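You operate a simulated robot arm through the tools that you are given. There is no shell and no other tool. Be economical: measure what you need, move in short steps, check, and stop when the job is done.

You are at the controls of a simulated robot arm. One attempt, no reset.

## Task
Run bare bearing 57 across the slide plate and set it on the meter.
Fine: lay it on the yellow pad, switch on, slide it to the white pad, switch off; then the teal pad.

Only the result counts: the job must be done as asked and must still hold three seconds after the hand-in. Knocking over, shifting, dropping, spilling or breaking anything else fails it.

## Robot
A 6-joint arm with a two-finger parallel gripper, fixed in place. Base frame: the origin is at the foot of the arm, x ahead of it, y to its left, z up. Units: mm, degrees, N and s.
With the tool pointing down near the work surface it reaches from about 240 to 660 mm from the base axis. Its first joint turns from -66.0 to 66.0 degrees. Payload 2.9 kg.
Tool frame: the origin (TCP) lies between the finger pads and is the grasp point; the fingertips stand 30 mm ahead of it; z points along the fingers, y is the line along which they close. The gripper opens to 110 mm. The fingers are 20 mm wide and 10 mm thick; the gripper's body (48 by 112 mm) begins 55 mm behind the TCP.
Orientation is that of the tool frame in the base frame, as a unit quaternion [w, x, y, z]. With the fingers straight down and closing along the base's y, the tool's x points along the base's -x, its y along +y and its z along -z.

## Interface
- The arm moves only by the tool send_rows. Its argument "rows" is a list of rows, each an object of numbers (a shift or turn left out is 0, a gripper value left out holds the last): "gripper": the opening, from 0 (shut) to 1 (fully open); "x", "y", "z": the shift along the base's x, y, z in mm; "wx", "wy", "wz": the turn, a rotation vector about the base's x, y, z in degrees. In form: [{"gripper": .., "x": .., "y": .., "z": .., "wx": .., "wy": .., "wz": ..}, ...]. A call has 1 to 10 rows; each row shifts and turns the commanded pose from where the row before left it. Rows are played at 5 a second. More than 50 mm and 8.6 degrees between two rows, or a gripper value outside its range, and nothing of the call is played. Where a pose cannot be reached the arm comes as near as it can. A force on the tool above 40 N (or 10 N above the force at the start of the call, whichever is more), or a blocked arm, ends the call early, and 0.2 s more pass. Each finger travels about 108 mm/s and halts on what it meets, pressing with about 25 N; the grip force reading is that of the motor and also rises with nothing between the fingers. The clock runs only during rows and for 0.2 s after the last one: add rows that do not move to give the fingers time. The reply holds the time, the measured pose of the TCP, the force on the tool along the base axes, the opening and the grip force, in the units named above and with some noise, with the torque about the TCP (base axes, N m) and any sound that the robot's microphone picked up.
- Cameras (640 x 400 px; columns grow to the right, rows downward): "scene" is fixed at [68.6, 419.8, 1397.4]; the picture's right is [-0.88, -0.48, 0.00], its down [-0.25, 0.46, -0.85] and it looks along [0.40, -0.75, -0.53] (base axes); focal length 214 px, centre (320, 200). "wrist" rides on the gripper at [72, 17, -103] in the tool frame; the picture's right is [-0.23, 0.97, 0.00], its down [-0.76, -0.18, -0.62] and it looks along [-0.61, -0.14, 0.78] (tool axes); focal length 222 px, centre (320, 200). There is no depth. A picture from a camera that has moved, and an enlarged one, comes with that camera's place and axes in the base frame and with its lens. The place of the scene camera against the robot may be out by one fixed shift of up to 12 mm in any direction.
- get_image(camera): a new picture of that camera. No time passes.
- inspect(camera, box): a new picture of the part [left, top, right, bottom] of that camera's present view, enlarged. No time passes.
- finish_job(): hands the job in; it is judged then, once.

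Go step by step. Nothing tells you positions but the pictures and the camera data: compare them with the known pose of the tool, close in by small moves and look again before you grip or let go. The budget is 120 turns and 76 pictures, counting those below and the enlarged ones. Unless the task says otherwise, let go and move clear before handing in, and close with one line.

The tools are called after "Request:" as name(argument=value, ...) on one line, values as JSON. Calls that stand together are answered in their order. send_rows: Moves the arm, as the interface text tells. Its arguments: {"type":"object","properties":{"rows":{"type":"array","items":{"type":"object","properties":{"gripper":{"type":"number"},"x":{"type":"number"},"y":{"type":"number"},"z":{"type":"number"},"wx":{"type":"number"},"wy":{"type":"number"},"wz":{"type":"number"}}}}},"required":["rows"]} The other tools are called the same way: get_image (camera) takes a picture; inspect (camera, box) takes an enlarged picture of a part of a camera's view; finish_job () hands the job in.

At the start:

```text
t: 0.0
ee_pos: [306.7, 234.6, 1314.6]
tcp_rot: [0.0, -0.001, 1.0, 0.001]
force: [-0.7, 0.2, -0.4]
wrist_torque: [0.01, 0.01, -0.04]
gripper_width: 109.9
grasp_force: 0.0
```

scene: 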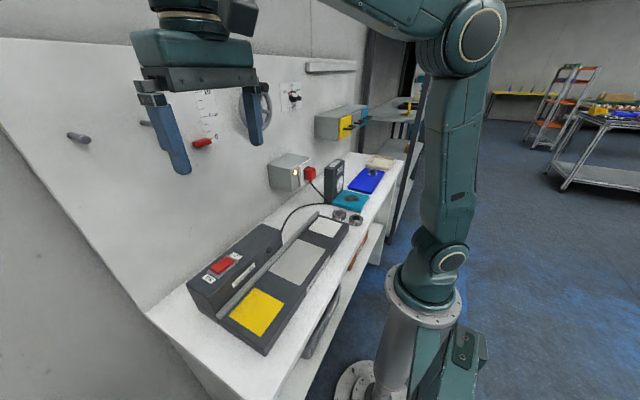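
wrist: 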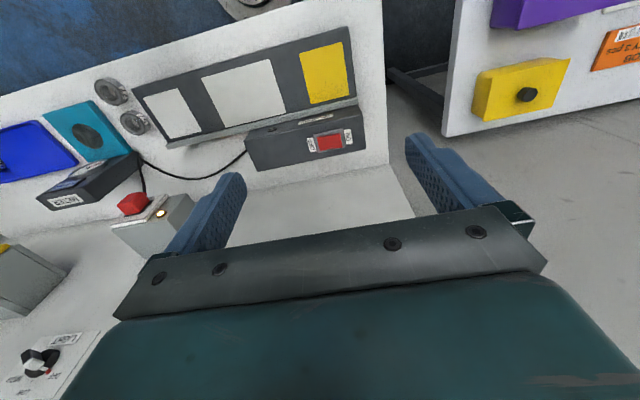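

I see a bench with a slide plate (yellow, grey and white pads), a meter with a teal pad, and two rings next to it. I'll enlarge these to identify bearing 57 and the switch.

Request:
inspect(camera="scene", box=[300, 140, 420, 240])

Request:
inspect(camera="scene", box=[180, 200, 360, 350])

Request:
inspect(camera="wrist", box=[0, 60, 220, 220])

Request:
inspect(camera="wrist", box=[120, 20, 380, 180])

```text
4.00 times, centred on (360, 190) of scene
camera zoom: at [68.6, 419.8, 1397.4], right [-0.88, -0.48, 0.0], down [-0.25, 0.46, -0.85], along [0.4, -0.75, -0.53], focal length 858 px, centre (160, 240)
```

zoom: 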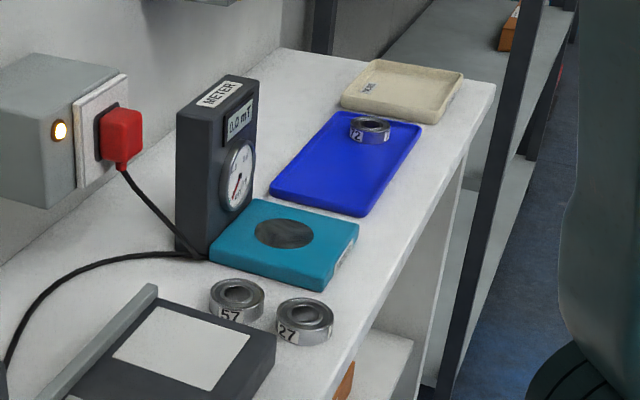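

```text
2.67 times, centred on (270, 275) of scene
camera zoom: at [68.6, 419.8, 1397.4], right [-0.88, -0.48, 0.0], down [-0.25, 0.46, -0.85], along [0.4, -0.75, -0.53], focal length 572 px, centre (453, 0)
```

zoom: 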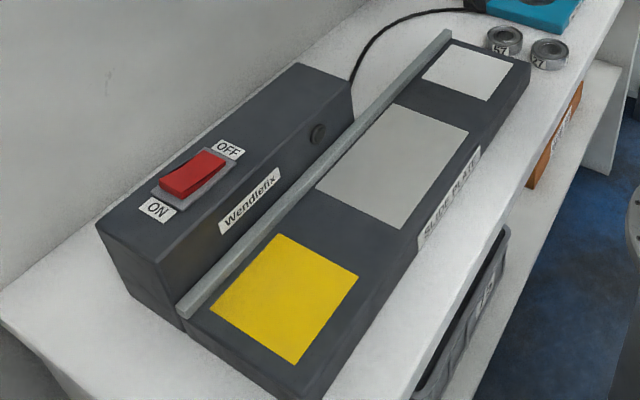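

```text
2.50 times, centred on (110, 140) of wrist
camera zoom: at [235.7, 252.1, 1417.6], right [0.23, 0.97, 0.0], down [0.76, -0.18, 0.62], along [0.61, -0.14, -0.78], focal length 555 px, centre (845, 350)
```

zoom: 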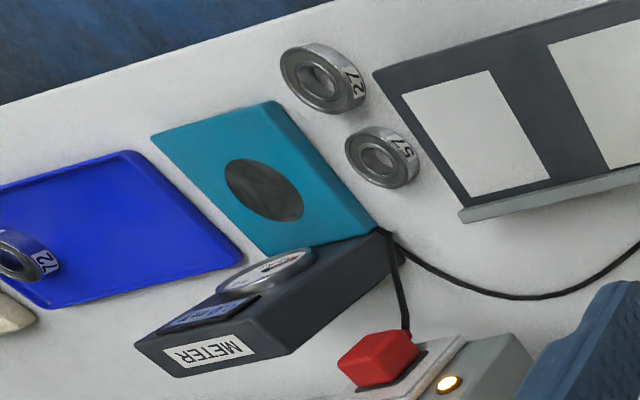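

```text
2.46 times, centred on (250, 100) of wrist
camera zoom: at [235.7, 252.1, 1417.6], right [0.23, 0.97, 0.0], down [0.76, -0.18, 0.62], along [0.61, -0.14, -0.78], focal length 547 px, centre (492, 446)
```

zoom: 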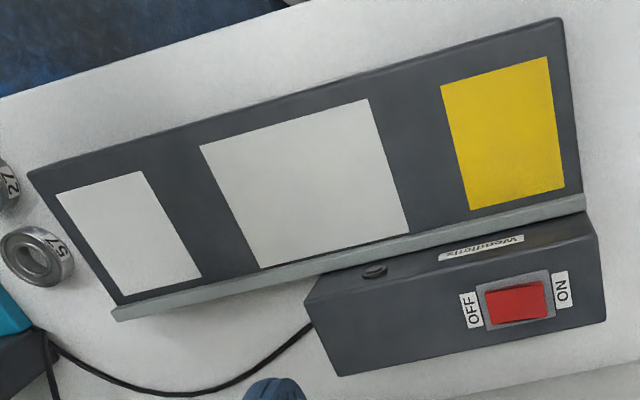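

Triangulating from both pictures gives: bearing 57 at about (314,-194,925), white pad (311,-79,942), yellow pad (316,246,942), switch (419,230,1003), ON toward +y. Bearing 57 sits close to the teal pad and the plate end, so I'll move above it for a closer look.

Request:
send_rows(rows=[{"y": -48}, {"y": -48}, {"y": -48}, {"y": -48}, {"y": -48}, {"y": -48}, {"y": -48}, {"y": -48}, {"y": -44}, {"x": 7}])

Request:
send_rows(rows=[{"z": -45}, {"z": -45}, {"z": -45}, {"z": -40}, {}])

Request:
get_image(camera="wrist")

Request:
get_image(camera="scene")

```text
t: 2.2
ee_pos: [314.3, -193.9, 1315.9]
tcp_rot: [0.0, 0.001, 1.0, 0.001]
force: [-0.8, 0.1, 0.0]
wrist_torque: [-0.01, -0.02, 0.03]
gripper_width: 109.9
grasp_force: 0.1
```

```text
t: 3.4
ee_pos: [314.9, -194.0, 1138.2]
tcp_rot: [0.001, 0.0, 1.0, 0.0]
force: [-0.1, -0.7, -0.6]
wrist_torque: [0.01, 0.0, 0.02]
gripper_width: 109.9
grasp_force: 0.0
```

```text
69 pictures are left
camera wrist: at [242.2, -176.7, 1241.9], right [0.23, 0.97, 0.0], down [0.76, -0.18, 0.62], along [0.61, -0.14, -0.78], focal length 222 px, centre (320, 200)
```

wrist: 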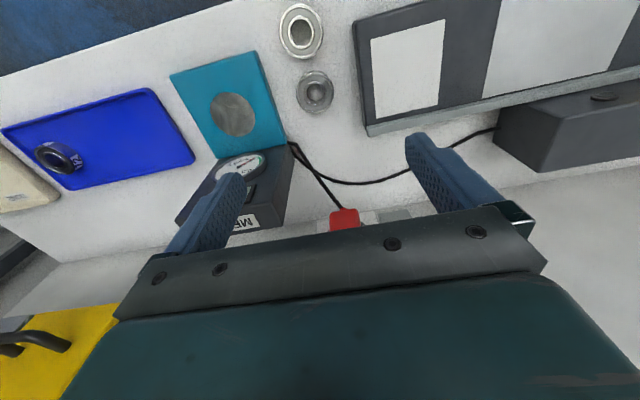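

```text
68 pictures are left
```

scene: 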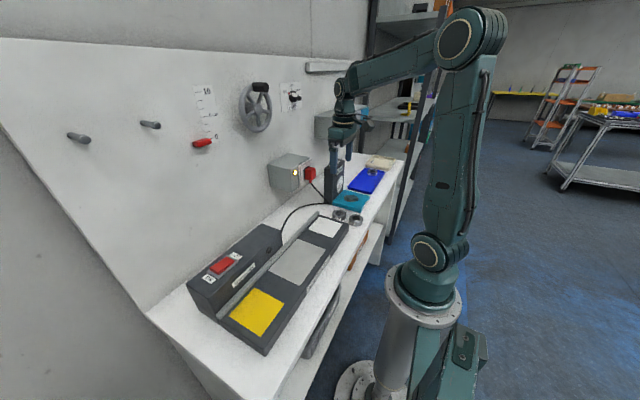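

The view is clear; I'll enlarge it to measure the clearances around bearing 57.

Request:
inspect(camera="wrist", box=[160, 0, 400, 150])

Request:
inspect(camera="wrist", box=[160, 120, 320, 240])

Request:
inspect(camera="scene", box=[300, 140, 380, 240])

```text
2.67 times, centred on (280, 75) of wrist
camera zoom: at [242.2, -176.7, 1241.9], right [0.23, 0.97, 0.0], down [0.76, -0.18, 0.62], along [0.61, -0.14, -0.78], focal length 592 px, centre (427, 533)
```

zoom: 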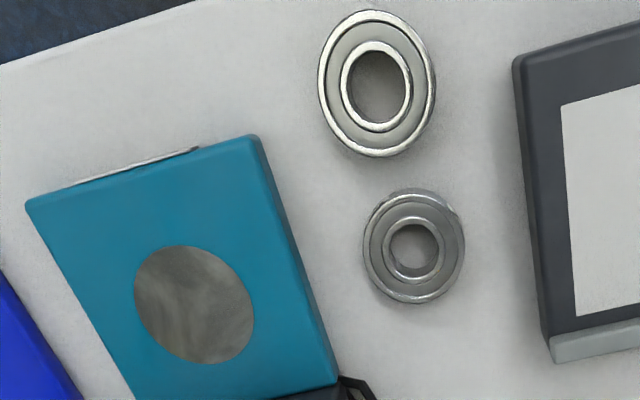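

```text
3.33 times, centred on (240, 180) of wrist
camera zoom: at [242.2, -176.7, 1241.9], right [0.23, 0.97, 0.0], down [0.76, -0.18, 0.62], along [0.61, -0.14, -0.78], focal length 740 px, centre (587, 267)
```

zoom: 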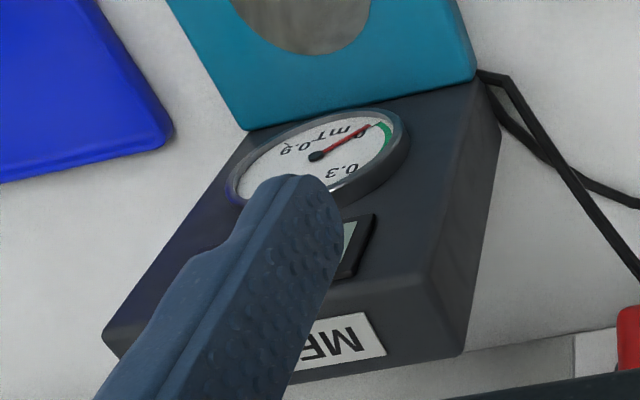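

```text
4.00 times, centred on (340, 190) of scene
camera zoom: at [68.6, 419.8, 1397.4], right [-0.88, -0.48, 0.0], down [-0.25, 0.46, -0.85], along [0.4, -0.75, -0.53], focal length 858 px, centre (240, 240)
```

zoom: 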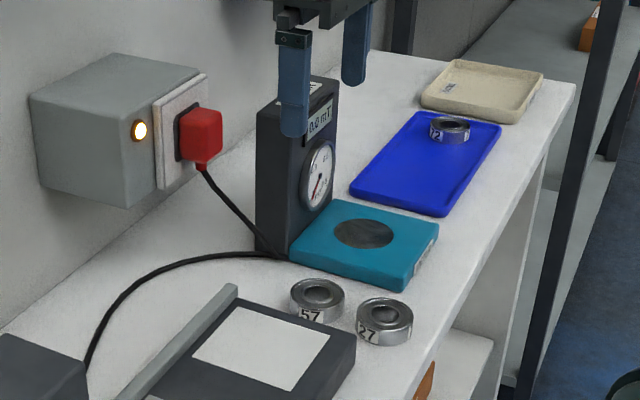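

Bearing 57: centre about (314,-200), diameter about 50 mm, top z≈912; gaps of about 30 mm to the teal pad and the plate end. Fingers opened to about 74 mm and closing along y will fit, so I'll align and go lower.

Request:
send_rows(rows=[{"y": -5.5, "gripper": 0.67}, {"z": -45}, {"z": -45}, {"z": -45}, {"z": -25}, {}])

Request:
get_image(camera="wrist")

Request:
inspect(camera="scene", box=[300, 140, 380, 240])

```text
t: 4.8
ee_pos: [316.2, -198.9, 980.6]
tcp_rot: [-0.001, -0.001, 1.0, 0.001]
force: [0.4, -0.6, -0.7]
wrist_torque: [0.02, -0.05, 0.03]
gripper_width: 74.1
grasp_force: 0.1
```

```text
64 pictures are left
camera wrist: at [243.2, -181.5, 1082.5], right [0.23, 0.97, 0.0], down [0.76, -0.18, 0.62], along [0.61, -0.14, -0.78], focal length 222 px, centre (320, 200)
```

wrist: 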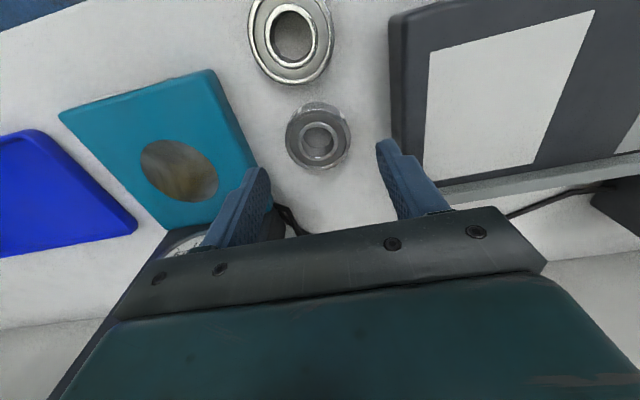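

```text
4.00 times, centred on (340, 190) of scene
camera zoom: at [68.6, 419.8, 1397.4], right [-0.88, -0.48, 0.0], down [-0.25, 0.46, -0.85], along [0.4, -0.75, -0.53], focal length 858 px, centre (240, 240)
```

zoom: 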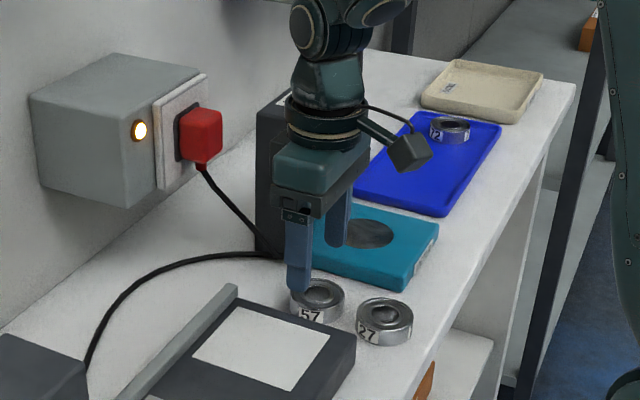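

Alignment looks good: bearing at about (315,-198.5), TCP at (316,-199). I'll descend with the fingers either side of it.

Request:
send_rows(rows=[{"z": -15}, {"z": -15}, {"z": -10}, {}])

Request:
get_image(camera="wrist")

Request:
inspect(camera="scene", box=[320, 180, 376, 230])

```text
t: 5.8
ee_pos: [315.3, -198.0, 938.6]
tcp_rot: [0.001, 0.0, 1.0, 0.002]
force: [0.2, 0.4, -0.2]
wrist_torque: [0.0, -0.04, 0.0]
gripper_width: 73.9
grasp_force: 0.1
```

```text
62 pictures are left
camera wrist: at [242.9, -181.3, 1042.2], right [0.23, 0.97, 0.0], down [0.76, -0.18, 0.62], along [0.61, -0.14, -0.78], focal length 222 px, centre (320, 200)
```

wrist: 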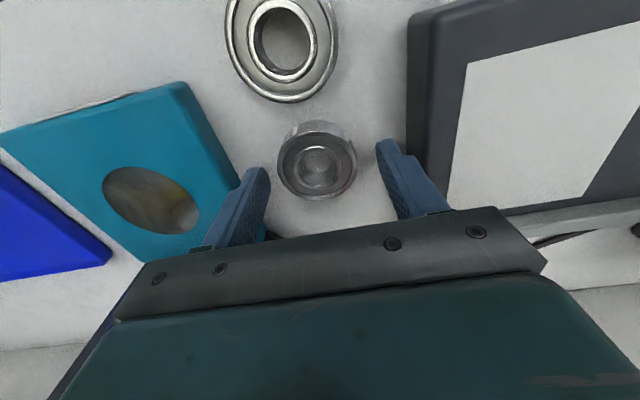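

```text
8.00 times, centred on (348, 205) of scene
camera zoom: at [68.6, 419.8, 1397.4], right [-0.88, -0.48, 0.0], down [-0.25, 0.46, -0.85], along [0.4, -0.75, -0.53], focal length 1716 px, centre (96, 160)
```

zoom: 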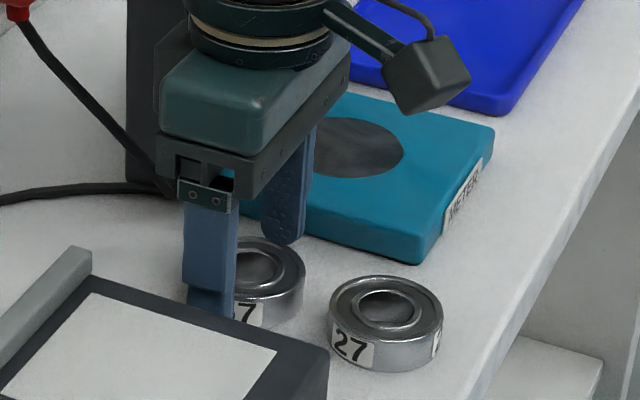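

Centred at x≈316, y≈-199. I'll lower in small steps to feel for the bench.

Request:
send_rows(rows=[{"z": -4}, {}])

Request:
inspect(camera="scene", box=[320, 180, 376, 230])

```text
t: 6.4
ee_pos: [314.6, -198.7, 934.1]
tcp_rot: [0.001, 0.001, 1.0, 0.001]
force: [-0.4, -0.2, 0.8]
wrist_torque: [-0.04, 0.0, 0.04]
gripper_width: 73.7
grasp_force: 0.1
```

```text
8.00 times, centred on (348, 205) of scene
camera zoom: at [68.6, 419.8, 1397.4], right [-0.88, -0.48, 0.0], down [-0.25, 0.46, -0.85], along [0.4, -0.75, -0.53], focal length 1716 px, centre (96, 160)
```

zoom: 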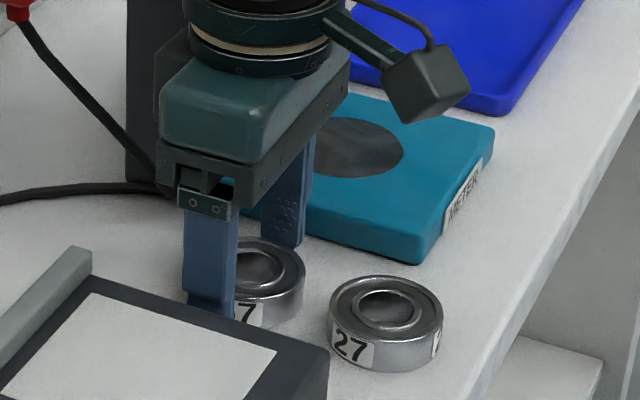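

No contact yet. I'll keep going down in 2 mm steps.

Request:
send_rows(rows=[{"z": -2}, {"z": -2}, {}])

Request:
send_rows(rows=[{"z": -2}, {}])

```text
t: 7.2
ee_pos: [315.3, -198.5, 929.8]
tcp_rot: [-0.001, 0.0, 1.0, 0.001]
force: [1.0, -0.1, 0.2]
wrist_torque: [-0.02, 0.01, 0.01]
gripper_width: 73.9
grasp_force: 0.1
```

```text
t: 7.8
ee_pos: [315.8, -199.4, 930.2]
tcp_rot: [0.001, 0.001, 1.0, 0.0]
force: [-7.7, 1.5, 32.4]
wrist_torque: [-0.27, 0.52, 0.02]
gripper_width: 73.0
grasp_force: 0.0
```

The bench is touched with TCP at 930, so the surface is at z≈900. I'll raise slightly and close on the bearing.

Request:
send_rows(rows=[{"z": 5}, {}])

Request:
send_rows(rows=[{"gripper": 0.3}, {}, {}])

```text
t: 8.4
ee_pos: [314.7, -197.6, 933.0]
tcp_rot: [0.0, 0.0, 1.0, 0.002]
force: [0.6, 0.5, -0.6]
wrist_torque: [-0.01, 0.0, -0.02]
gripper_width: 73.7
grasp_force: 0.1
```

```text
t: 9.2
ee_pos: [315.3, -198.1, 934.0]
tcp_rot: [0.0, 0.0, 1.0, 0.001]
force: [-0.4, -0.2, 0.9]
wrist_torque: [0.01, 0.01, 0.01]
gripper_width: 50.7
grasp_force: 24.9
```

Gripped at 50.7 mm. I'll lift and check.

Request:
send_rows(rows=[{"z": 30}, {"z": 45}, {"z": 45}, {}])

Request:
get_image(camera="wrist")

```text
t: 10.2
ee_pos: [314.8, -198.6, 1054.2]
tcp_rot: [0.0, 0.0, 1.0, 0.001]
force: [0.8, 0.0, -1.3]
wrist_torque: [0.01, -0.02, 0.0]
gripper_width: 50.4
grasp_force: 24.9
```

```text
59 pictures are left
camera wrist: at [242.5, -181.2, 1157.8], right [0.23, 0.97, 0.0], down [0.76, -0.18, 0.62], along [0.61, -0.14, -0.78], focal length 222 px, centre (320, 200)
```

wrist: 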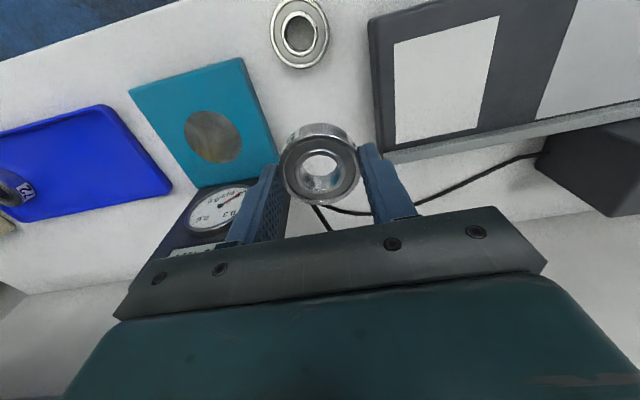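

The bearing is held level. I'll carry it across to above the yellow pad.

Request:
send_rows(rows=[{"y": 45}, {"y": 45}, {"y": 45}, {"y": 45}, {"y": 45}, {"y": 45}, {"y": 45}, {"y": 45}, {"y": 45}, {"y": 40}])

Request:
get_image(camera="wrist")

Request:
inspect(camera="scene", box=[180, 200, 360, 350])

```text
t: 12.4
ee_pos: [315.9, 247.4, 1053.5]
tcp_rot: [0.0, 0.001, 1.0, 0.001]
force: [0.3, -0.1, -1.5]
wrist_torque: [0.0, 0.01, 0.02]
gripper_width: 50.7
grasp_force: 24.5
```

```text
58 pictures are left
camera wrist: at [243.2, 263.8, 1157.1], right [0.23, 0.97, 0.0], down [0.76, -0.18, 0.62], along [0.61, -0.14, -0.78], focal length 222 px, centre (320, 200)
```

wrist: 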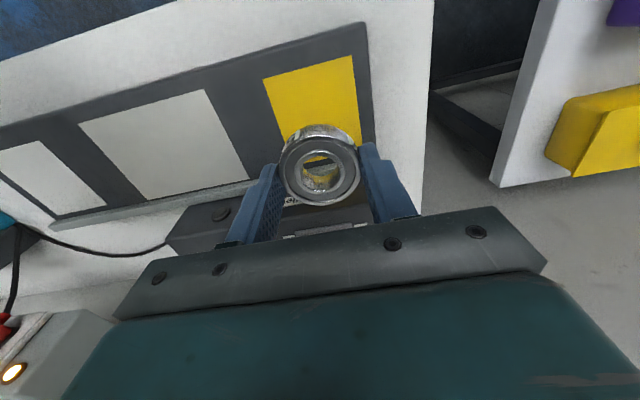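

```text
2.67 times, centred on (270, 275) of scene
camera zoom: at [68.6, 419.8, 1397.3], right [-0.88, -0.48, 0.0], down [-0.25, 0.46, -0.85], along [0.4, -0.75, -0.53], focal length 572 px, centre (453, 0)
```

zoom: 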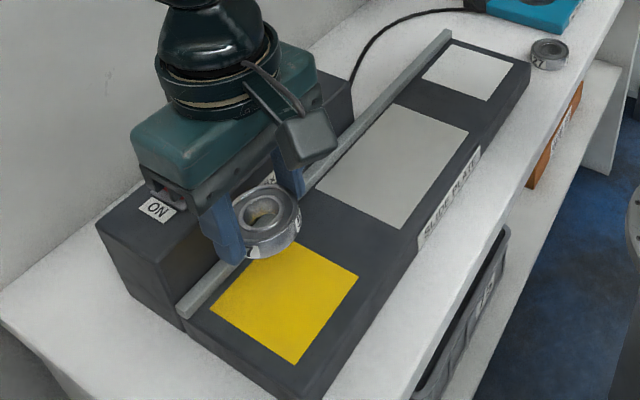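

Centred over the yellow pad (about (313,246)). I'll lower, then feel for contact expected near TCP z≈975.

Request:
send_rows(rows=[{"x": -1, "z": -40}, {"z": -25}, {}])

Request:
inspect(camera="scene", box=[200, 250, 300, 350])

```text
t: 13.2
ee_pos: [315.0, 246.7, 986.9]
tcp_rot: [0.001, -0.001, 1.0, 0.002]
force: [-0.6, 0.7, -1.4]
wrist_torque: [0.0, -0.03, 0.01]
gripper_width: 50.5
grasp_force: 25.2
```

```text
4.00 times, centred on (250, 300) of scene
camera zoom: at [68.6, 419.8, 1397.4], right [-0.88, -0.48, 0.0], down [-0.25, 0.46, -0.85], along [0.4, -0.75, -0.53], focal length 858 px, centre (600, -200)
```

zoom: 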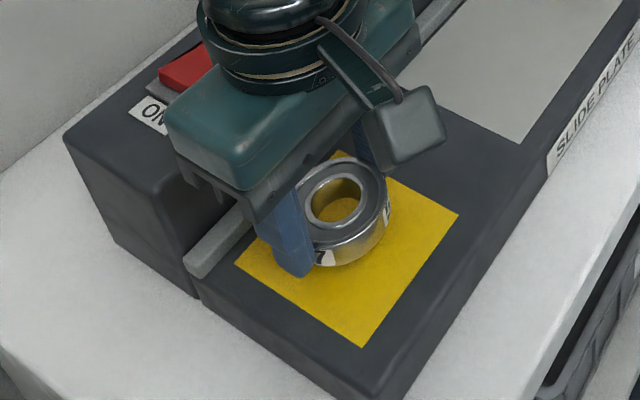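

Request:
send_rows(rows=[{"z": -4}, {"z": -2}, {"z": -2}, {}])

Request:
send_rows(rows=[{"z": -2}, {}])

```text
t: 14.2
ee_pos: [314.8, 246.8, 979.8]
tcp_rot: [-0.001, 0.0, 1.0, 0.001]
force: [-1.2, 0.3, -1.5]
wrist_torque: [-0.02, -0.02, 0.04]
gripper_width: 50.5
grasp_force: 24.8
```

```text
t: 14.8
ee_pos: [314.6, 246.5, 979.2]
tcp_rot: [0.0, 0.001, 1.0, 0.001]
force: [0.1, -0.4, -1.5]
wrist_torque: [0.0, 0.0, -0.02]
gripper_width: 50.3
grasp_force: 25.0
```

The bearing is still just off the pad. I'll continue down by 1–2 mm.

Request:
send_rows(rows=[{"z": -1.5}, {}])

Request:
send_rows(rows=[{"z": -1.5}, {}])

```text
t: 15.4
ee_pos: [315.3, 246.2, 975.9]
tcp_rot: [0.0, 0.0, 1.0, 0.001]
force: [0.3, 0.2, -1.3]
wrist_torque: [0.01, 0.0, 0.0]
gripper_width: 50.4
grasp_force: 25.3
```

```text
t: 16.0
ee_pos: [315.3, 246.4, 975.3]
tcp_rot: [0.0, 0.0, 1.0, 0.001]
force: [-0.2, -0.4, -1.7]
wrist_torque: [0.01, -0.04, 0.03]
gripper_width: 50.4
grasp_force: 24.7
```

Request:
send_rows(rows=[{"z": -1.5}, {}])

Request:
send_rows(rows=[{"z": -1}, {}])

```text
t: 16.6
ee_pos: [314.1, 247.4, 975.1]
tcp_rot: [0.0, 0.0, 1.0, 0.0]
force: [0.3, -0.5, -2.1]
wrist_torque: [-0.01, -0.01, -0.01]
gripper_width: 50.6
grasp_force: 25.2
```

```text
t: 17.2
ee_pos: [315.0, 246.0, 973.3]
tcp_rot: [0.0, 0.0, 1.0, 0.001]
force: [0.1, -0.2, -0.6]
wrist_torque: [0.03, -0.02, -0.03]
gripper_width: 50.6
grasp_force: 24.5
```

Request:
send_rows(rows=[{"z": -1}, {}])

Request:
inspect(camera="scene", box=[220, 270, 280, 330])

```text
t: 17.8
ee_pos: [315.5, 246.9, 972.8]
tcp_rot: [0.0, 0.0, 1.0, 0.001]
force: [-0.5, -0.4, -1.2]
wrist_torque: [0.01, -0.01, 0.0]
gripper_width: 50.4
grasp_force: 24.7
```

```text
6.67 times, centred on (250, 300) of scene
camera zoom: at [68.6, 419.8, 1397.4], right [-0.88, -0.48, 0.0], down [-0.25, 0.46, -0.85], along [0.4, -0.75, -0.53], focal length 1430 px, centre (787, -467)
```

zoom: 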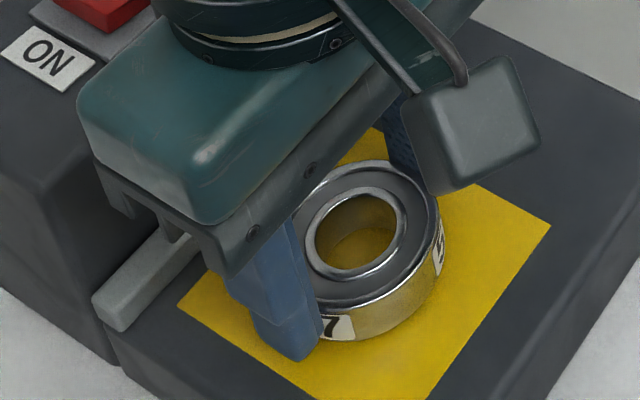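

Nearly down, no contact force yet. I'll go on in 1 mm steps.

Request:
send_rows(rows=[{"z": -1}, {}])

Request:
send_rows(rows=[{"z": -1}, {}])

```text
t: 18.4
ee_pos: [314.5, 246.7, 971.7]
tcp_rot: [0.001, 0.0, 1.0, 0.0]
force: [0.3, 0.1, -2.0]
wrist_torque: [-0.01, 0.01, 0.01]
gripper_width: 50.5
grasp_force: 24.9
```

```text
t: 19.0
ee_pos: [314.2, 245.8, 969.8]
tcp_rot: [0.0, 0.0, 1.0, 0.001]
force: [-0.2, 0.5, -0.5]
wrist_torque: [-0.01, -0.04, -0.01]
gripper_width: 50.7
grasp_force: 25.0
```

Request:
send_rows(rows=[{"z": -1}, {}])

Request:
send_rows(rows=[{"z": -1}, {}])

```text
t: 19.6
ee_pos: [314.7, 247.2, 969.8]
tcp_rot: [0.001, 0.0, 1.0, 0.0]
force: [-0.5, 0.6, -1.6]
wrist_torque: [-0.01, 0.0, 0.02]
gripper_width: 50.4
grasp_force: 24.5
```

```text
t: 20.2
ee_pos: [315.2, 245.8, 969.1]
tcp_rot: [0.001, 0.0, 1.0, 0.001]
force: [-2.2, 0.0, 8.1]
wrist_torque: [-0.2, 0.04, -0.04]
gripper_width: 50.6
grasp_force: 24.5
```

Contact. I'll back off 1 mm, release, and lift clear.

Request:
send_rows(rows=[{"z": 0.8}, {"gripper": 0.67}, {}, {}])

Request:
send_rows(rows=[{"z": 20}, {"z": 40}, {"z": 40}, {"z": 40}, {}])

Request:
send_rows(rows=[{"y": -40, "gripper": 0}, {"y": -40}, {"y": -20}, {}, {}])

Request:
get_image(camera="wrist")

Request:
inspect(camera="scene", box=[180, 240, 290, 350])

```text
t: 21.2
ee_pos: [315.1, 246.5, 969.1]
tcp_rot: [0.0, 0.0, 1.0, 0.001]
force: [-0.3, 0.5, 0.9]
wrist_torque: [-0.01, -0.01, 0.0]
gripper_width: 73.9
grasp_force: 0.0
```

```text
t: 22.4
ee_pos: [314.8, 247.4, 1109.1]
tcp_rot: [0.0, 0.0, 1.0, 0.0]
force: [-0.4, -0.3, 0.2]
wrist_torque: [-0.01, -0.02, -0.01]
gripper_width: 73.6
grasp_force: 0.0
```

```text
t: 23.6
ee_pos: [315.3, 145.7, 1109.5]
tcp_rot: [0.0, 0.0, 1.0, 0.001]
force: [-0.9, 0.2, 0.2]
wrist_torque: [-0.01, 0.0, -0.02]
gripper_width: 0.1
grasp_force: 24.6
```

```text
54 pictures are left
camera wrist: at [241.7, 163.6, 1212.8], right [0.23, 0.97, 0.0], down [0.76, -0.18, 0.62], along [0.61, -0.14, -0.78], focal length 222 px, centre (320, 200)
```

wrist: 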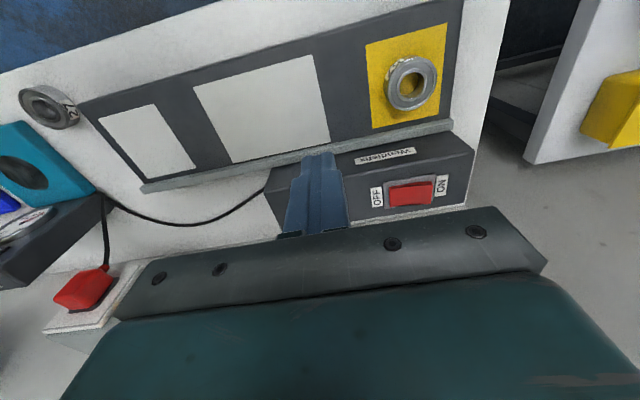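

```text
3.64 times, centred on (235, 295) of scene
camera zoom: at [68.6, 419.8, 1397.4], right [-0.88, -0.48, 0.0], down [-0.25, 0.46, -0.85], along [0.4, -0.75, -0.53], focal length 780 px, centre (629, -146)
```

zoom: 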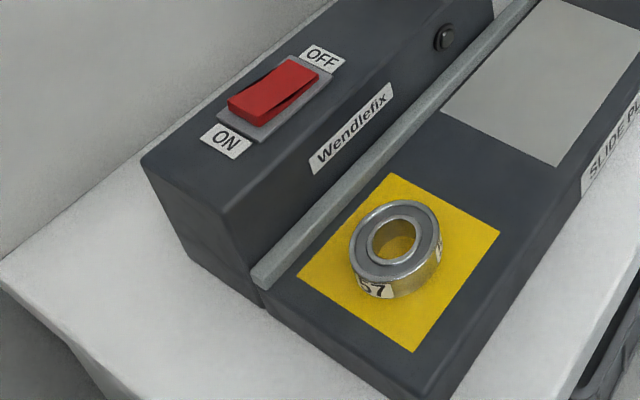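

The bearing lies on the yellow pad; the rocker is up at its ON end. I'll enlarge the switch to locate the ON end.

Request:
inspect(camera="wrist", box=[360, 160, 460, 222])

Request:
inspect(camera="scene", box=[200, 245, 250, 285])

```text
6.40 times, centred on (410, 191) of wrist
camera zoom: at [241.7, 163.6, 1212.8], right [0.23, 0.97, 0.0], down [0.76, -0.18, 0.62], along [0.61, -0.14, -0.78], focal length 1422 px, centre (-256, 258)
```

zoom: 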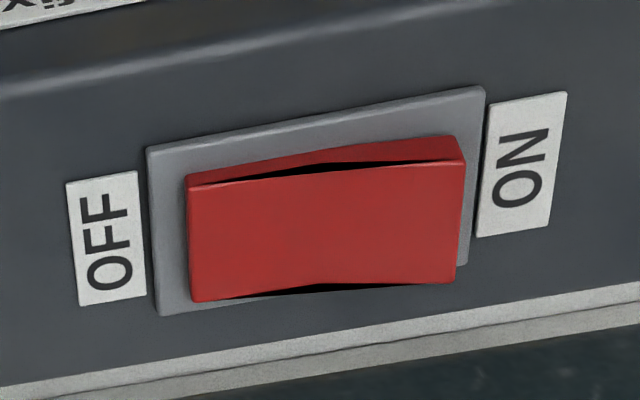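

```text
10.00 times, centred on (225, 265) of scene
camera zoom: at [68.6, 419.8, 1397.4], right [-0.88, -0.48, 0.0], down [-0.25, 0.46, -0.85], along [0.4, -0.75, -0.53], focal length 2145 px, centre (1270, -450)
```

zoom: 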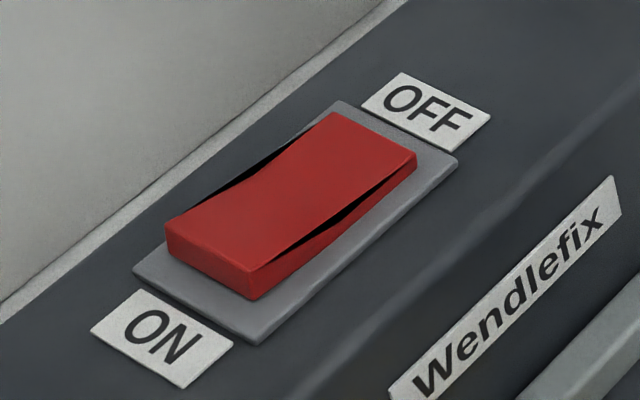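

Rocker spans x 405–432, y 206–252, top z≈1013; the ON end is +y. I'll press with closed fingers at about (418.5,243).

Request:
send_rows(rows=[{"x": 40, "y": 40}, {"x": 40, "y": 40}, {"x": 23.5, "y": 17}, {"z": -30}, {"z": -15}, {}])

Request:
get_image(camera="wrist")

Request:
inspect(camera="scene", box=[190, 230, 260, 290])

```text
refused: row 1 steps farther than a row can; nothing moved
```

```text
50 pictures are left
camera wrist: at [241.7, 163.6, 1212.8], right [0.23, 0.97, 0.0], down [0.76, -0.18, 0.62], along [0.61, -0.14, -0.78], focal length 222 px, centre (320, 200)
```

wrist: 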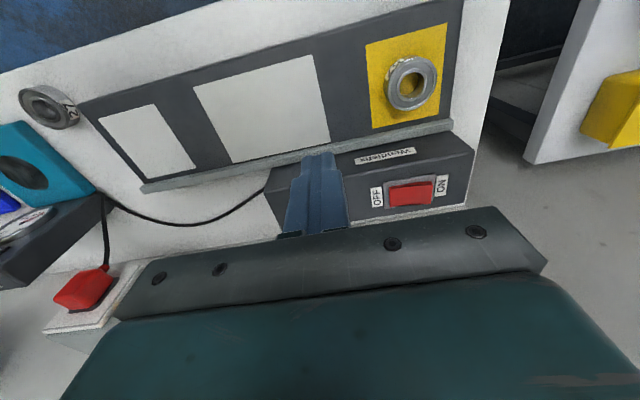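

```text
6.67 times, centred on (225, 260) of scene
camera zoom: at [68.6, 419.8, 1397.4], right [-0.88, -0.48, 0.0], down [-0.25, 0.46, -0.85], along [0.4, -0.75, -0.53], focal length 1430 px, centre (953, -200)
```

zoom: 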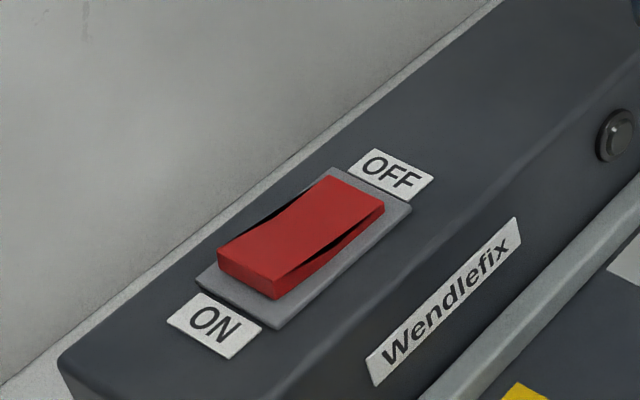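

A row was too long; I'll split it. The wall is near x≈558, so there's room.

Request:
send_rows(rows=[{"x": 34, "y": 32}, {"x": 34, "y": 32}, {"x": 35.5, "y": 33}, {"z": -30}, {"z": -15}, {}])

Request:
get_image(camera="wrist")

Request:
inspect(camera="scene", box=[190, 230, 260, 290])

```text
t: 25.0
ee_pos: [417.8, 242.7, 1064.2]
tcp_rot: [0.0, 0.0, 1.0, 0.001]
force: [0.4, 0.5, 0.8]
wrist_torque: [0.01, -0.02, 0.0]
gripper_width: 0.1
grasp_force: 25.1
```

```text
48 pictures are left
camera wrist: at [345.2, 260.2, 1168.1], right [0.23, 0.97, 0.0], down [0.76, -0.18, 0.62], along [0.61, -0.14, -0.78], focal length 222 px, centre (320, 200)
```

wrist: 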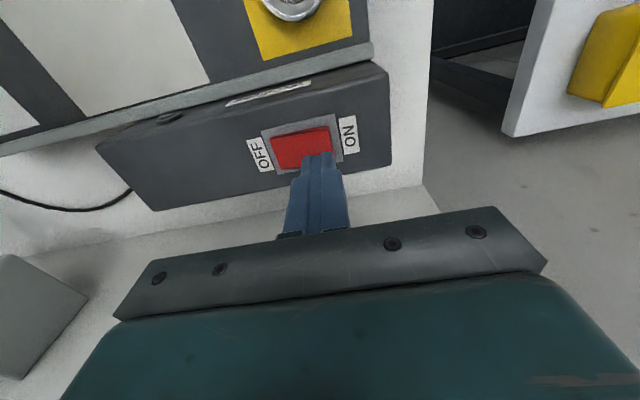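

```text
6.67 times, centred on (225, 260) of scene
camera zoom: at [68.6, 419.8, 1397.4], right [-0.88, -0.48, 0.0], down [-0.25, 0.46, -0.85], along [0.4, -0.75, -0.53], focal length 1430 px, centre (953, -200)
```

zoom: 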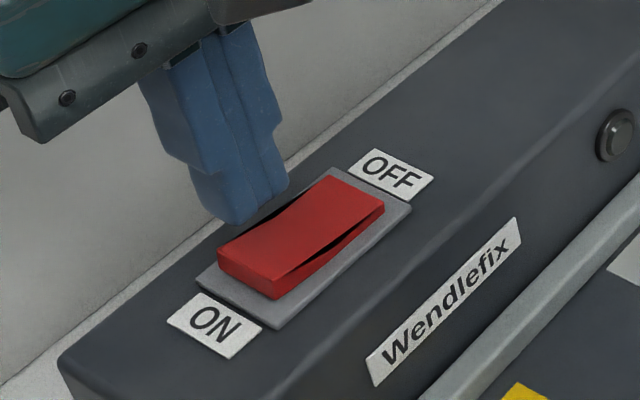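

Aligned over the ON half. I'll press down in small steps.

Request:
send_rows(rows=[{"z": -10}, {"z": -5}, {"z": -2}, {"z": -2}, {}])

Request:
send_rows(rows=[{"z": -2}, {"z": -1}, {}])

Request:
inspect(camera="scene", box=[190, 230, 260, 290])

```text
t: 26.2
ee_pos: [418.6, 243.1, 1045.7]
tcp_rot: [0.0, 0.0, 1.0, 0.001]
force: [0.3, 0.4, -1.0]
wrist_torque: [0.01, 0.02, -0.03]
gripper_width: 0.1
grasp_force: 25.2
```

```text
t: 27.0
ee_pos: [417.5, 243.6, 1041.8]
tcp_rot: [0.0, 0.001, 1.0, 0.001]
force: [0.0, 0.9, 0.2]
wrist_torque: [0.05, -0.05, -0.04]
gripper_width: 0.1
grasp_force: 25.1
```

```text
6.67 times, centred on (225, 260) of scene
camera zoom: at [68.6, 419.8, 1397.4], right [-0.88, -0.48, 0.0], down [-0.25, 0.46, -0.85], along [0.4, -0.75, -0.53], focal length 1430 px, centre (953, -200)
```

zoom: 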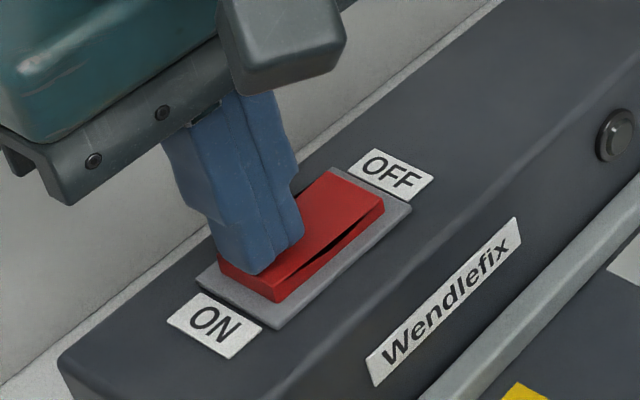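

Request:
send_rows(rows=[{"z": -1.5}, {"z": -1.5}, {}])

Request:
send_rows(rows=[{"z": -1.5}, {"z": -1.5}, {}])

Request:
inspect(camera="scene", box=[190, 230, 260, 290])

```text
t: 27.8
ee_pos: [418.4, 243.8, 1040.6]
tcp_rot: [0.0, 0.0, 1.0, 0.002]
force: [-5.2, -1.1, 14.1]
wrist_torque: [-0.19, 0.16, -0.04]
gripper_width: 0.1
grasp_force: 24.8
heard: click
```

```text
t: 28.4
ee_pos: [418.4, 244.2, 1040.7]
tcp_rot: [0.002, 0.0, 1.0, 0.003]
force: [-3.0, -1.3, 4.5]
wrist_torque: [-0.06, 0.14, -0.03]
gripper_width: 0.0
grasp_force: 25.2
stopped in row 2: the force on the tool passed its limit at 44 N (the readings are from after the stop); the commanded pose is now the measured one
```

```text
6.67 times, centred on (225, 260) of scene
camera zoom: at [68.5, 419.7, 1397.4], right [-0.88, -0.48, 0.0], down [-0.25, 0.46, -0.85], along [0.4, -0.75, -0.53], focal length 1430 px, centre (953, -200)
```

zoom: 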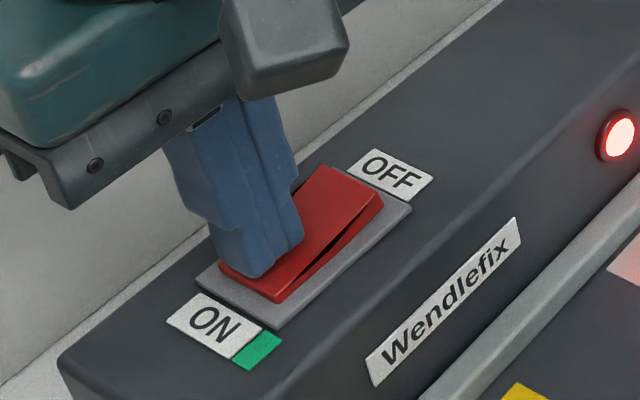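

It clicked on: green marker and indicator lamp lit. I'll lift away and go back over the bearing.

Request:
send_rows(rows=[{"z": 35}, {"z": 35}, {"x": -45, "y": 1, "gripper": 0.67}, {"x": -45, "y": 1}, {"x": -13.4}, {}])

Request:
get_image(camera="wrist")

Request:
inspect(camera="scene", box=[180, 200, 360, 350])

```text
t: 29.8
ee_pos: [314.5, 246.7, 1109.2]
tcp_rot: [0.002, 0.001, 1.0, 0.003]
force: [0.5, 0.7, -0.4]
wrist_torque: [-0.02, -0.03, 0.0]
gripper_width: 73.7
grasp_force: 0.1
```

```text
44 pictures are left
camera wrist: at [242.0, 262.7, 1212.9], right [0.23, 0.97, 0.01], down [0.76, -0.18, 0.63], along [0.61, -0.14, -0.78], focal length 222 px, centre (320, 200)
```

wrist: 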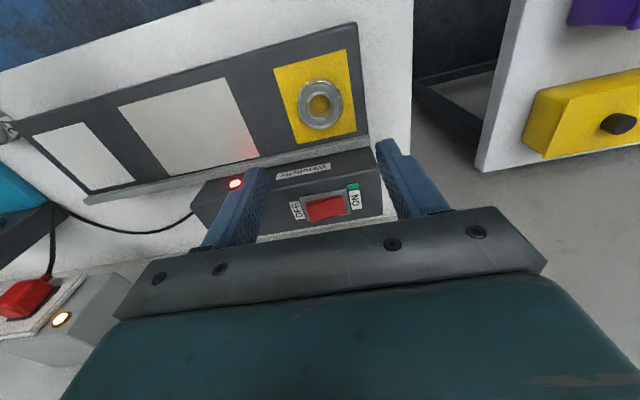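

```text
2.67 times, centred on (270, 275) of scene
camera zoom: at [68.6, 419.8, 1397.4], right [-0.88, -0.48, 0.0], down [-0.25, 0.46, -0.85], along [0.4, -0.75, -0.53], focal length 572 px, centre (453, 0)
```

zoom: 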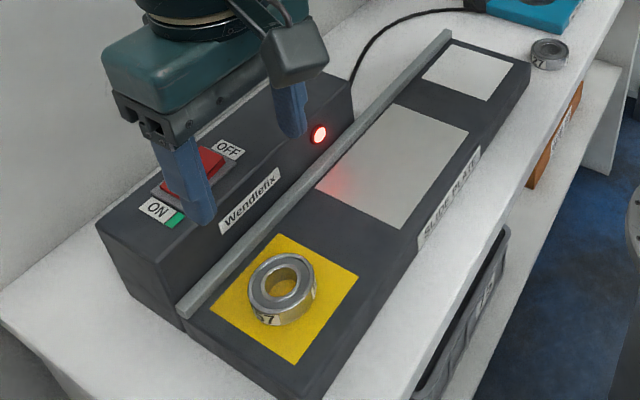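

The bearing is undisturbed on yellow. I'll descend to the same grip height and close.

Request:
send_rows(rows=[{"x": 0.5, "z": -45}, {"z": -45}, {"z": -30}, {"z": -19.5}, {}])

Request:
send_rows(rows=[{"gripper": 0.3}, {}, {}])

```text
t: 31.0
ee_pos: [315.4, 245.8, 971.1]
tcp_rot: [0.002, 0.0, 1.0, 0.003]
force: [0.0, 0.2, -0.1]
wrist_torque: [0.02, 0.03, 0.01]
gripper_width: 73.7
grasp_force: 0.0
```

```text
t: 31.8
ee_pos: [314.9, 245.7, 969.6]
tcp_rot: [0.003, 0.0, 1.0, 0.002]
force: [0.3, -0.4, 0.2]
wrist_torque: [-0.01, 0.01, 0.03]
gripper_width: 50.5
grasp_force: 24.9
```

Gripped. I'll press very lightly so it stays on the plate, then slide slowly.

Request:
send_rows(rows=[{"z": -0.7}, {}])

Request:
send_rows(rows=[{"y": -8}, {"y": -8}, {"y": -8}, {"y": -8}, {"y": -8}])

```text
t: 32.4
ee_pos: [315.4, 246.3, 969.7]
tcp_rot: [0.003, 0.0, 1.0, 0.002]
force: [-3.7, -1.3, 13.2]
wrist_torque: [-0.24, 0.17, -0.05]
gripper_width: 50.7
grasp_force: 25.1
```

```text
t: 33.6
ee_pos: [315.3, 207.1, 968.7]
tcp_rot: [0.004, 0.0, 1.0, 0.003]
force: [0.5, 8.3, 20.7]
wrist_torque: [0.23, 0.11, -0.08]
gripper_width: 50.5
grasp_force: 25.0
```

Contact is firm (20 N), so I'll ease off slightly and keep sliding.

Request:
send_rows(rows=[{"y": -8, "z": 0.5}, {"y": -8}, {"y": -8}, {"y": -8}, {"y": -8}, {"y": -8}])

Request:
inspect(camera="scene", box=[200, 200, 360, 350])

```text
t: 35.0
ee_pos: [315.0, 157.8, 969.0]
tcp_rot: [0.003, 0.001, 1.0, 0.002]
force: [1.1, 5.4, 13.3]
wrist_torque: [0.19, -0.15, 0.04]
gripper_width: 50.5
grasp_force: 24.9
```

```text
2.67 times, centred on (280, 275) of scene
camera zoom: at [68.5, 419.8, 1397.3], right [-0.88, -0.48, 0.0], down [-0.25, 0.46, -0.85], along [0.4, -0.75, -0.53], focal length 572 px, centre (427, 0)
```

zoom: 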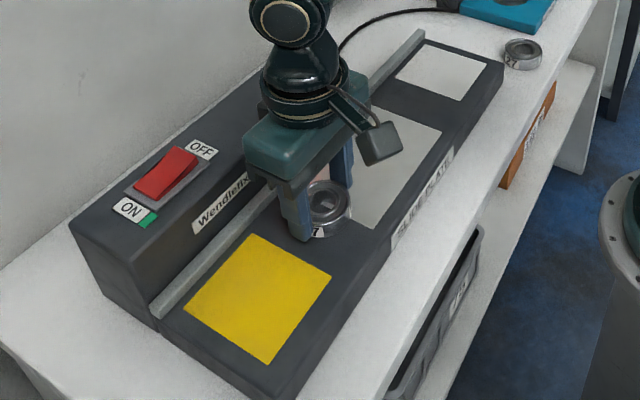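

Sliding well. I'll continue over the grey zone.

Request:
send_rows(rows=[{"y": -8}, {"y": -8}, {"y": -8}, {"y": -8}, {"y": -8}, {"y": -8}, {"y": -8}, {"y": -8}, {"y": -8}, {"y": -8}])

Request:
send_rows(rows=[{"y": -8}, {"y": -8}, {"y": -8}, {"y": -8}, {"y": -8}, {"y": -8}, {"y": -8}, {"y": -8}, {"y": -8}, {"y": -8}])

Request:
send_rows(rows=[{"y": -8}, {"y": -8}, {"y": -8}, {"y": -8}, {"y": -8}, {"y": -8}])

Request:
get_image(camera="wrist")

Request:
inspect(camera="scene", box=[240, 190, 370, 290])

```text
t: 37.2
ee_pos: [315.0, 78.4, 969.8]
tcp_rot: [0.003, 0.0, 1.0, 0.003]
force: [-0.6, 5.5, 12.8]
wrist_torque: [-0.02, 0.04, -0.03]
gripper_width: 50.5
grasp_force: 25.2
```

```text
t: 39.4
ee_pos: [314.2, -2.5, 969.0]
tcp_rot: [0.002, 0.0, 1.0, 0.002]
force: [0.5, 0.9, 0.2]
wrist_torque: [0.02, 0.02, 0.0]
gripper_width: 50.7
grasp_force: 24.8
```

```text
t: 40.8
ee_pos: [314.5, -50.7, 969.8]
tcp_rot: [0.002, 0.0, 1.0, 0.003]
force: [1.0, 0.6, 0.9]
wrist_torque: [-0.03, 0.02, -0.01]
gripper_width: 50.6
grasp_force: 25.2
```

```text
41 pictures are left
camera wrist: at [242.0, -33.8, 1073.4], right [0.23, 0.97, 0.01], down [0.76, -0.18, 0.63], along [0.61, -0.14, -0.78], focal length 222 px, centre (320, 200)
```

wrist: 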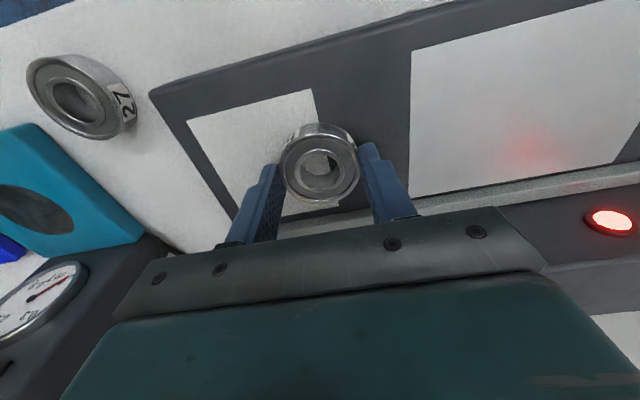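

```text
4.00 times, centred on (305, 240) of scene
camera zoom: at [68.6, 419.8, 1397.4], right [-0.88, -0.48, 0.0], down [-0.25, 0.46, -0.85], along [0.4, -0.75, -0.53], focal length 858 px, centre (380, 40)
```

zoom: 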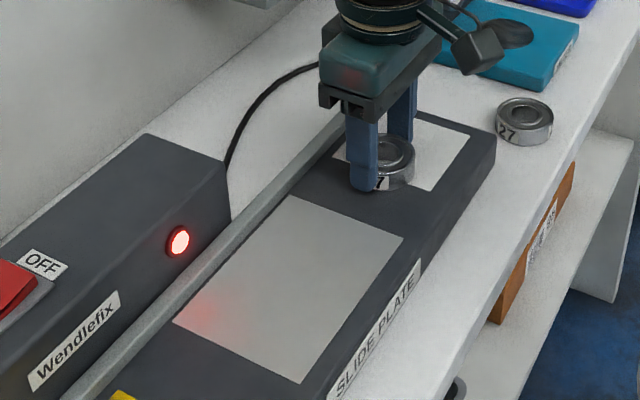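

The bearing is on the plate, entering the white pad (y from -125 to -45). I'll slide a further 34 mm to its centre, then release.

Request:
send_rows(rows=[{"y": -8, "z": -0.3}, {"y": -8}, {"y": -8}, {"y": -7}, {"y": -3}, {}])

Request:
get_image(camera="wrist")

```text
t: 42.2
ee_pos: [314.7, -83.9, 970.5]
tcp_rot: [0.002, 0.0, 1.0, 0.002]
force: [-0.7, 6.4, 17.0]
wrist_torque: [0.13, 0.01, 0.01]
gripper_width: 50.7
grasp_force: 25.3
```

```text
39 pictures are left
camera wrist: at [242.1, -67.1, 1073.1], right [0.23, 0.97, 0.01], down [0.76, -0.18, 0.63], along [0.61, -0.14, -0.78], focal length 222 px, centre (320, 200)
```

wrist: 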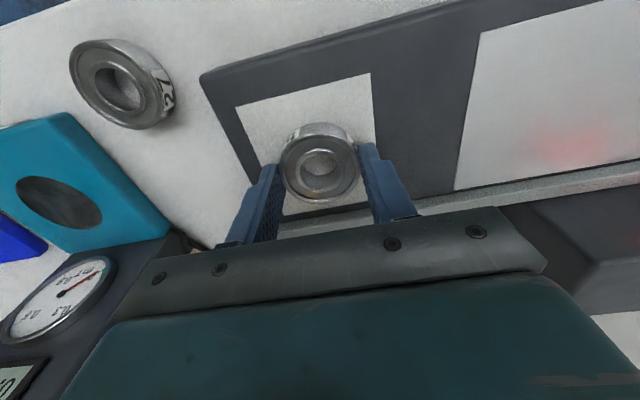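

On the white pad, centred. I'll release, lift, and travel to the switch's OFF end with closed fingers.

Request:
send_rows(rows=[{"z": 0.7}, {"gripper": 0.67}, {}, {}])

Request:
send_rows(rows=[{"z": 20}, {"z": 40}, {"z": 40}, {"z": 40}, {"gripper": 0}, {"y": 45}, {"y": 45}, {"y": 45}, {"y": 45}, {"y": 45}])

Request:
send_rows(rows=[{"y": 40}, {"y": 33}, {"x": 45}, {"x": 45}, {"x": 13.5}, {}])

Request:
send_rows(rows=[{"z": -30}, {"z": -15}, {}])

Request:
inspect(camera="scene", box=[190, 230, 260, 290])

Request:
get_image(camera="scene")

```text
t: 43.2
ee_pos: [315.2, -83.4, 969.6]
tcp_rot: [0.003, 0.001, 1.0, 0.001]
force: [1.0, 0.0, -0.4]
wrist_torque: [0.02, -0.01, 0.0]
gripper_width: 73.6
grasp_force: 0.1
```

```text
t: 45.4
ee_pos: [315.0, 141.1, 1110.4]
tcp_rot: [0.002, 0.0, 1.0, 0.002]
force: [-0.4, -0.3, -0.4]
wrist_torque: [-0.03, -0.02, 0.01]
gripper_width: 0.2
grasp_force: 25.1
```

```text
t: 46.8
ee_pos: [419.0, 212.7, 1110.1]
tcp_rot: [0.002, 0.001, 1.0, 0.002]
force: [0.0, 0.1, -0.3]
wrist_torque: [-0.01, 0.03, -0.02]
gripper_width: 0.0
grasp_force: 24.8
```

```text
t: 47.6
ee_pos: [419.0, 214.8, 1066.8]
tcp_rot: [0.003, 0.0, 1.0, 0.002]
force: [0.2, -0.8, 0.6]
wrist_torque: [-0.02, -0.05, 0.02]
gripper_width: 0.2
grasp_force: 25.1
```

```text
6.67 times, centred on (225, 260) of scene
camera zoom: at [68.6, 419.8, 1397.4], right [-0.88, -0.48, 0.0], down [-0.25, 0.46, -0.85], along [0.4, -0.75, -0.53], focal length 1430 px, centre (953, -200)
```

zoom: 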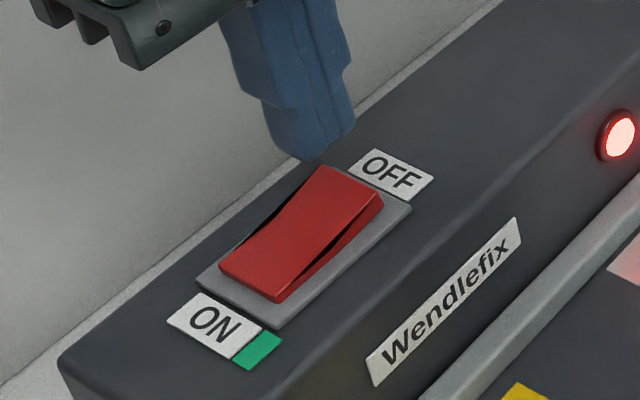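

```text
37 pictures are left
```

scene: 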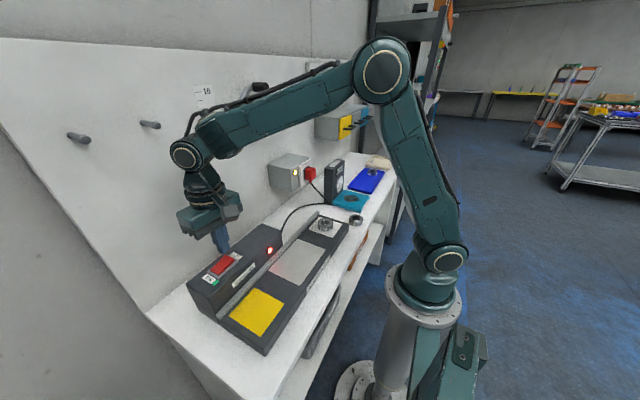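

Bearing sits on white, the tool is over the OFF end. I'll press it.

Request:
send_rows(rows=[{"z": -10}, {"z": -5}, {"z": -2}, {"z": -2}, {}])

Request:
send_rows(rows=[{"z": -2}, {"z": -1}, {}])

Request:
send_rows(rows=[{"z": -1.5}, {"z": -1.5}, {}])

Request:
inspect(camera="scene", box=[190, 230, 260, 290])

```text
t: 48.8
ee_pos: [418.8, 214.3, 1046.9]
tcp_rot: [0.002, -0.001, 1.0, 0.003]
force: [0.1, 0.1, -0.3]
wrist_torque: [0.03, 0.02, 0.01]
gripper_width: 0.1
grasp_force: 24.9
```

```text
t: 49.6
ee_pos: [418.6, 213.4, 1044.6]
tcp_rot: [0.003, 0.002, 1.0, 0.002]
force: [-0.4, 0.0, 2.1]
wrist_torque: [-0.01, 0.02, 0.01]
gripper_width: 0.2
grasp_force: 25.1
```

```text
t: 50.4
ee_pos: [418.1, 212.8, 1040.1]
tcp_rot: [0.003, 0.0, 1.0, 0.002]
force: [0.0, -0.7, -0.5]
wrist_torque: [-0.04, -0.01, -0.01]
gripper_width: 0.3
grasp_force: 24.9
heard: click
```

```text
6.67 times, centred on (225, 260) of scene
camera zoom: at [68.6, 419.8, 1397.4], right [-0.88, -0.48, 0.0], down [-0.25, 0.46, -0.85], along [0.4, -0.75, -0.53], focal length 1430 px, centre (953, -200)
```

zoom: 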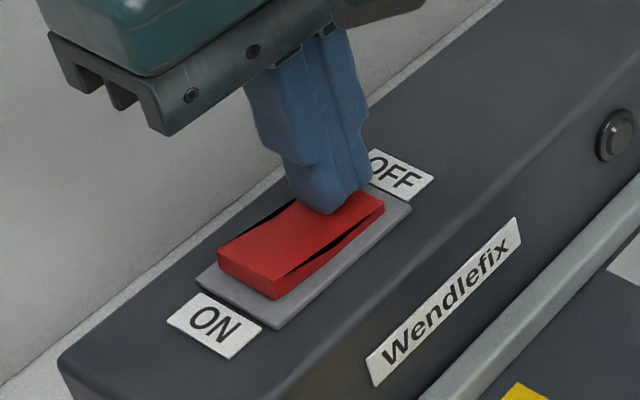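

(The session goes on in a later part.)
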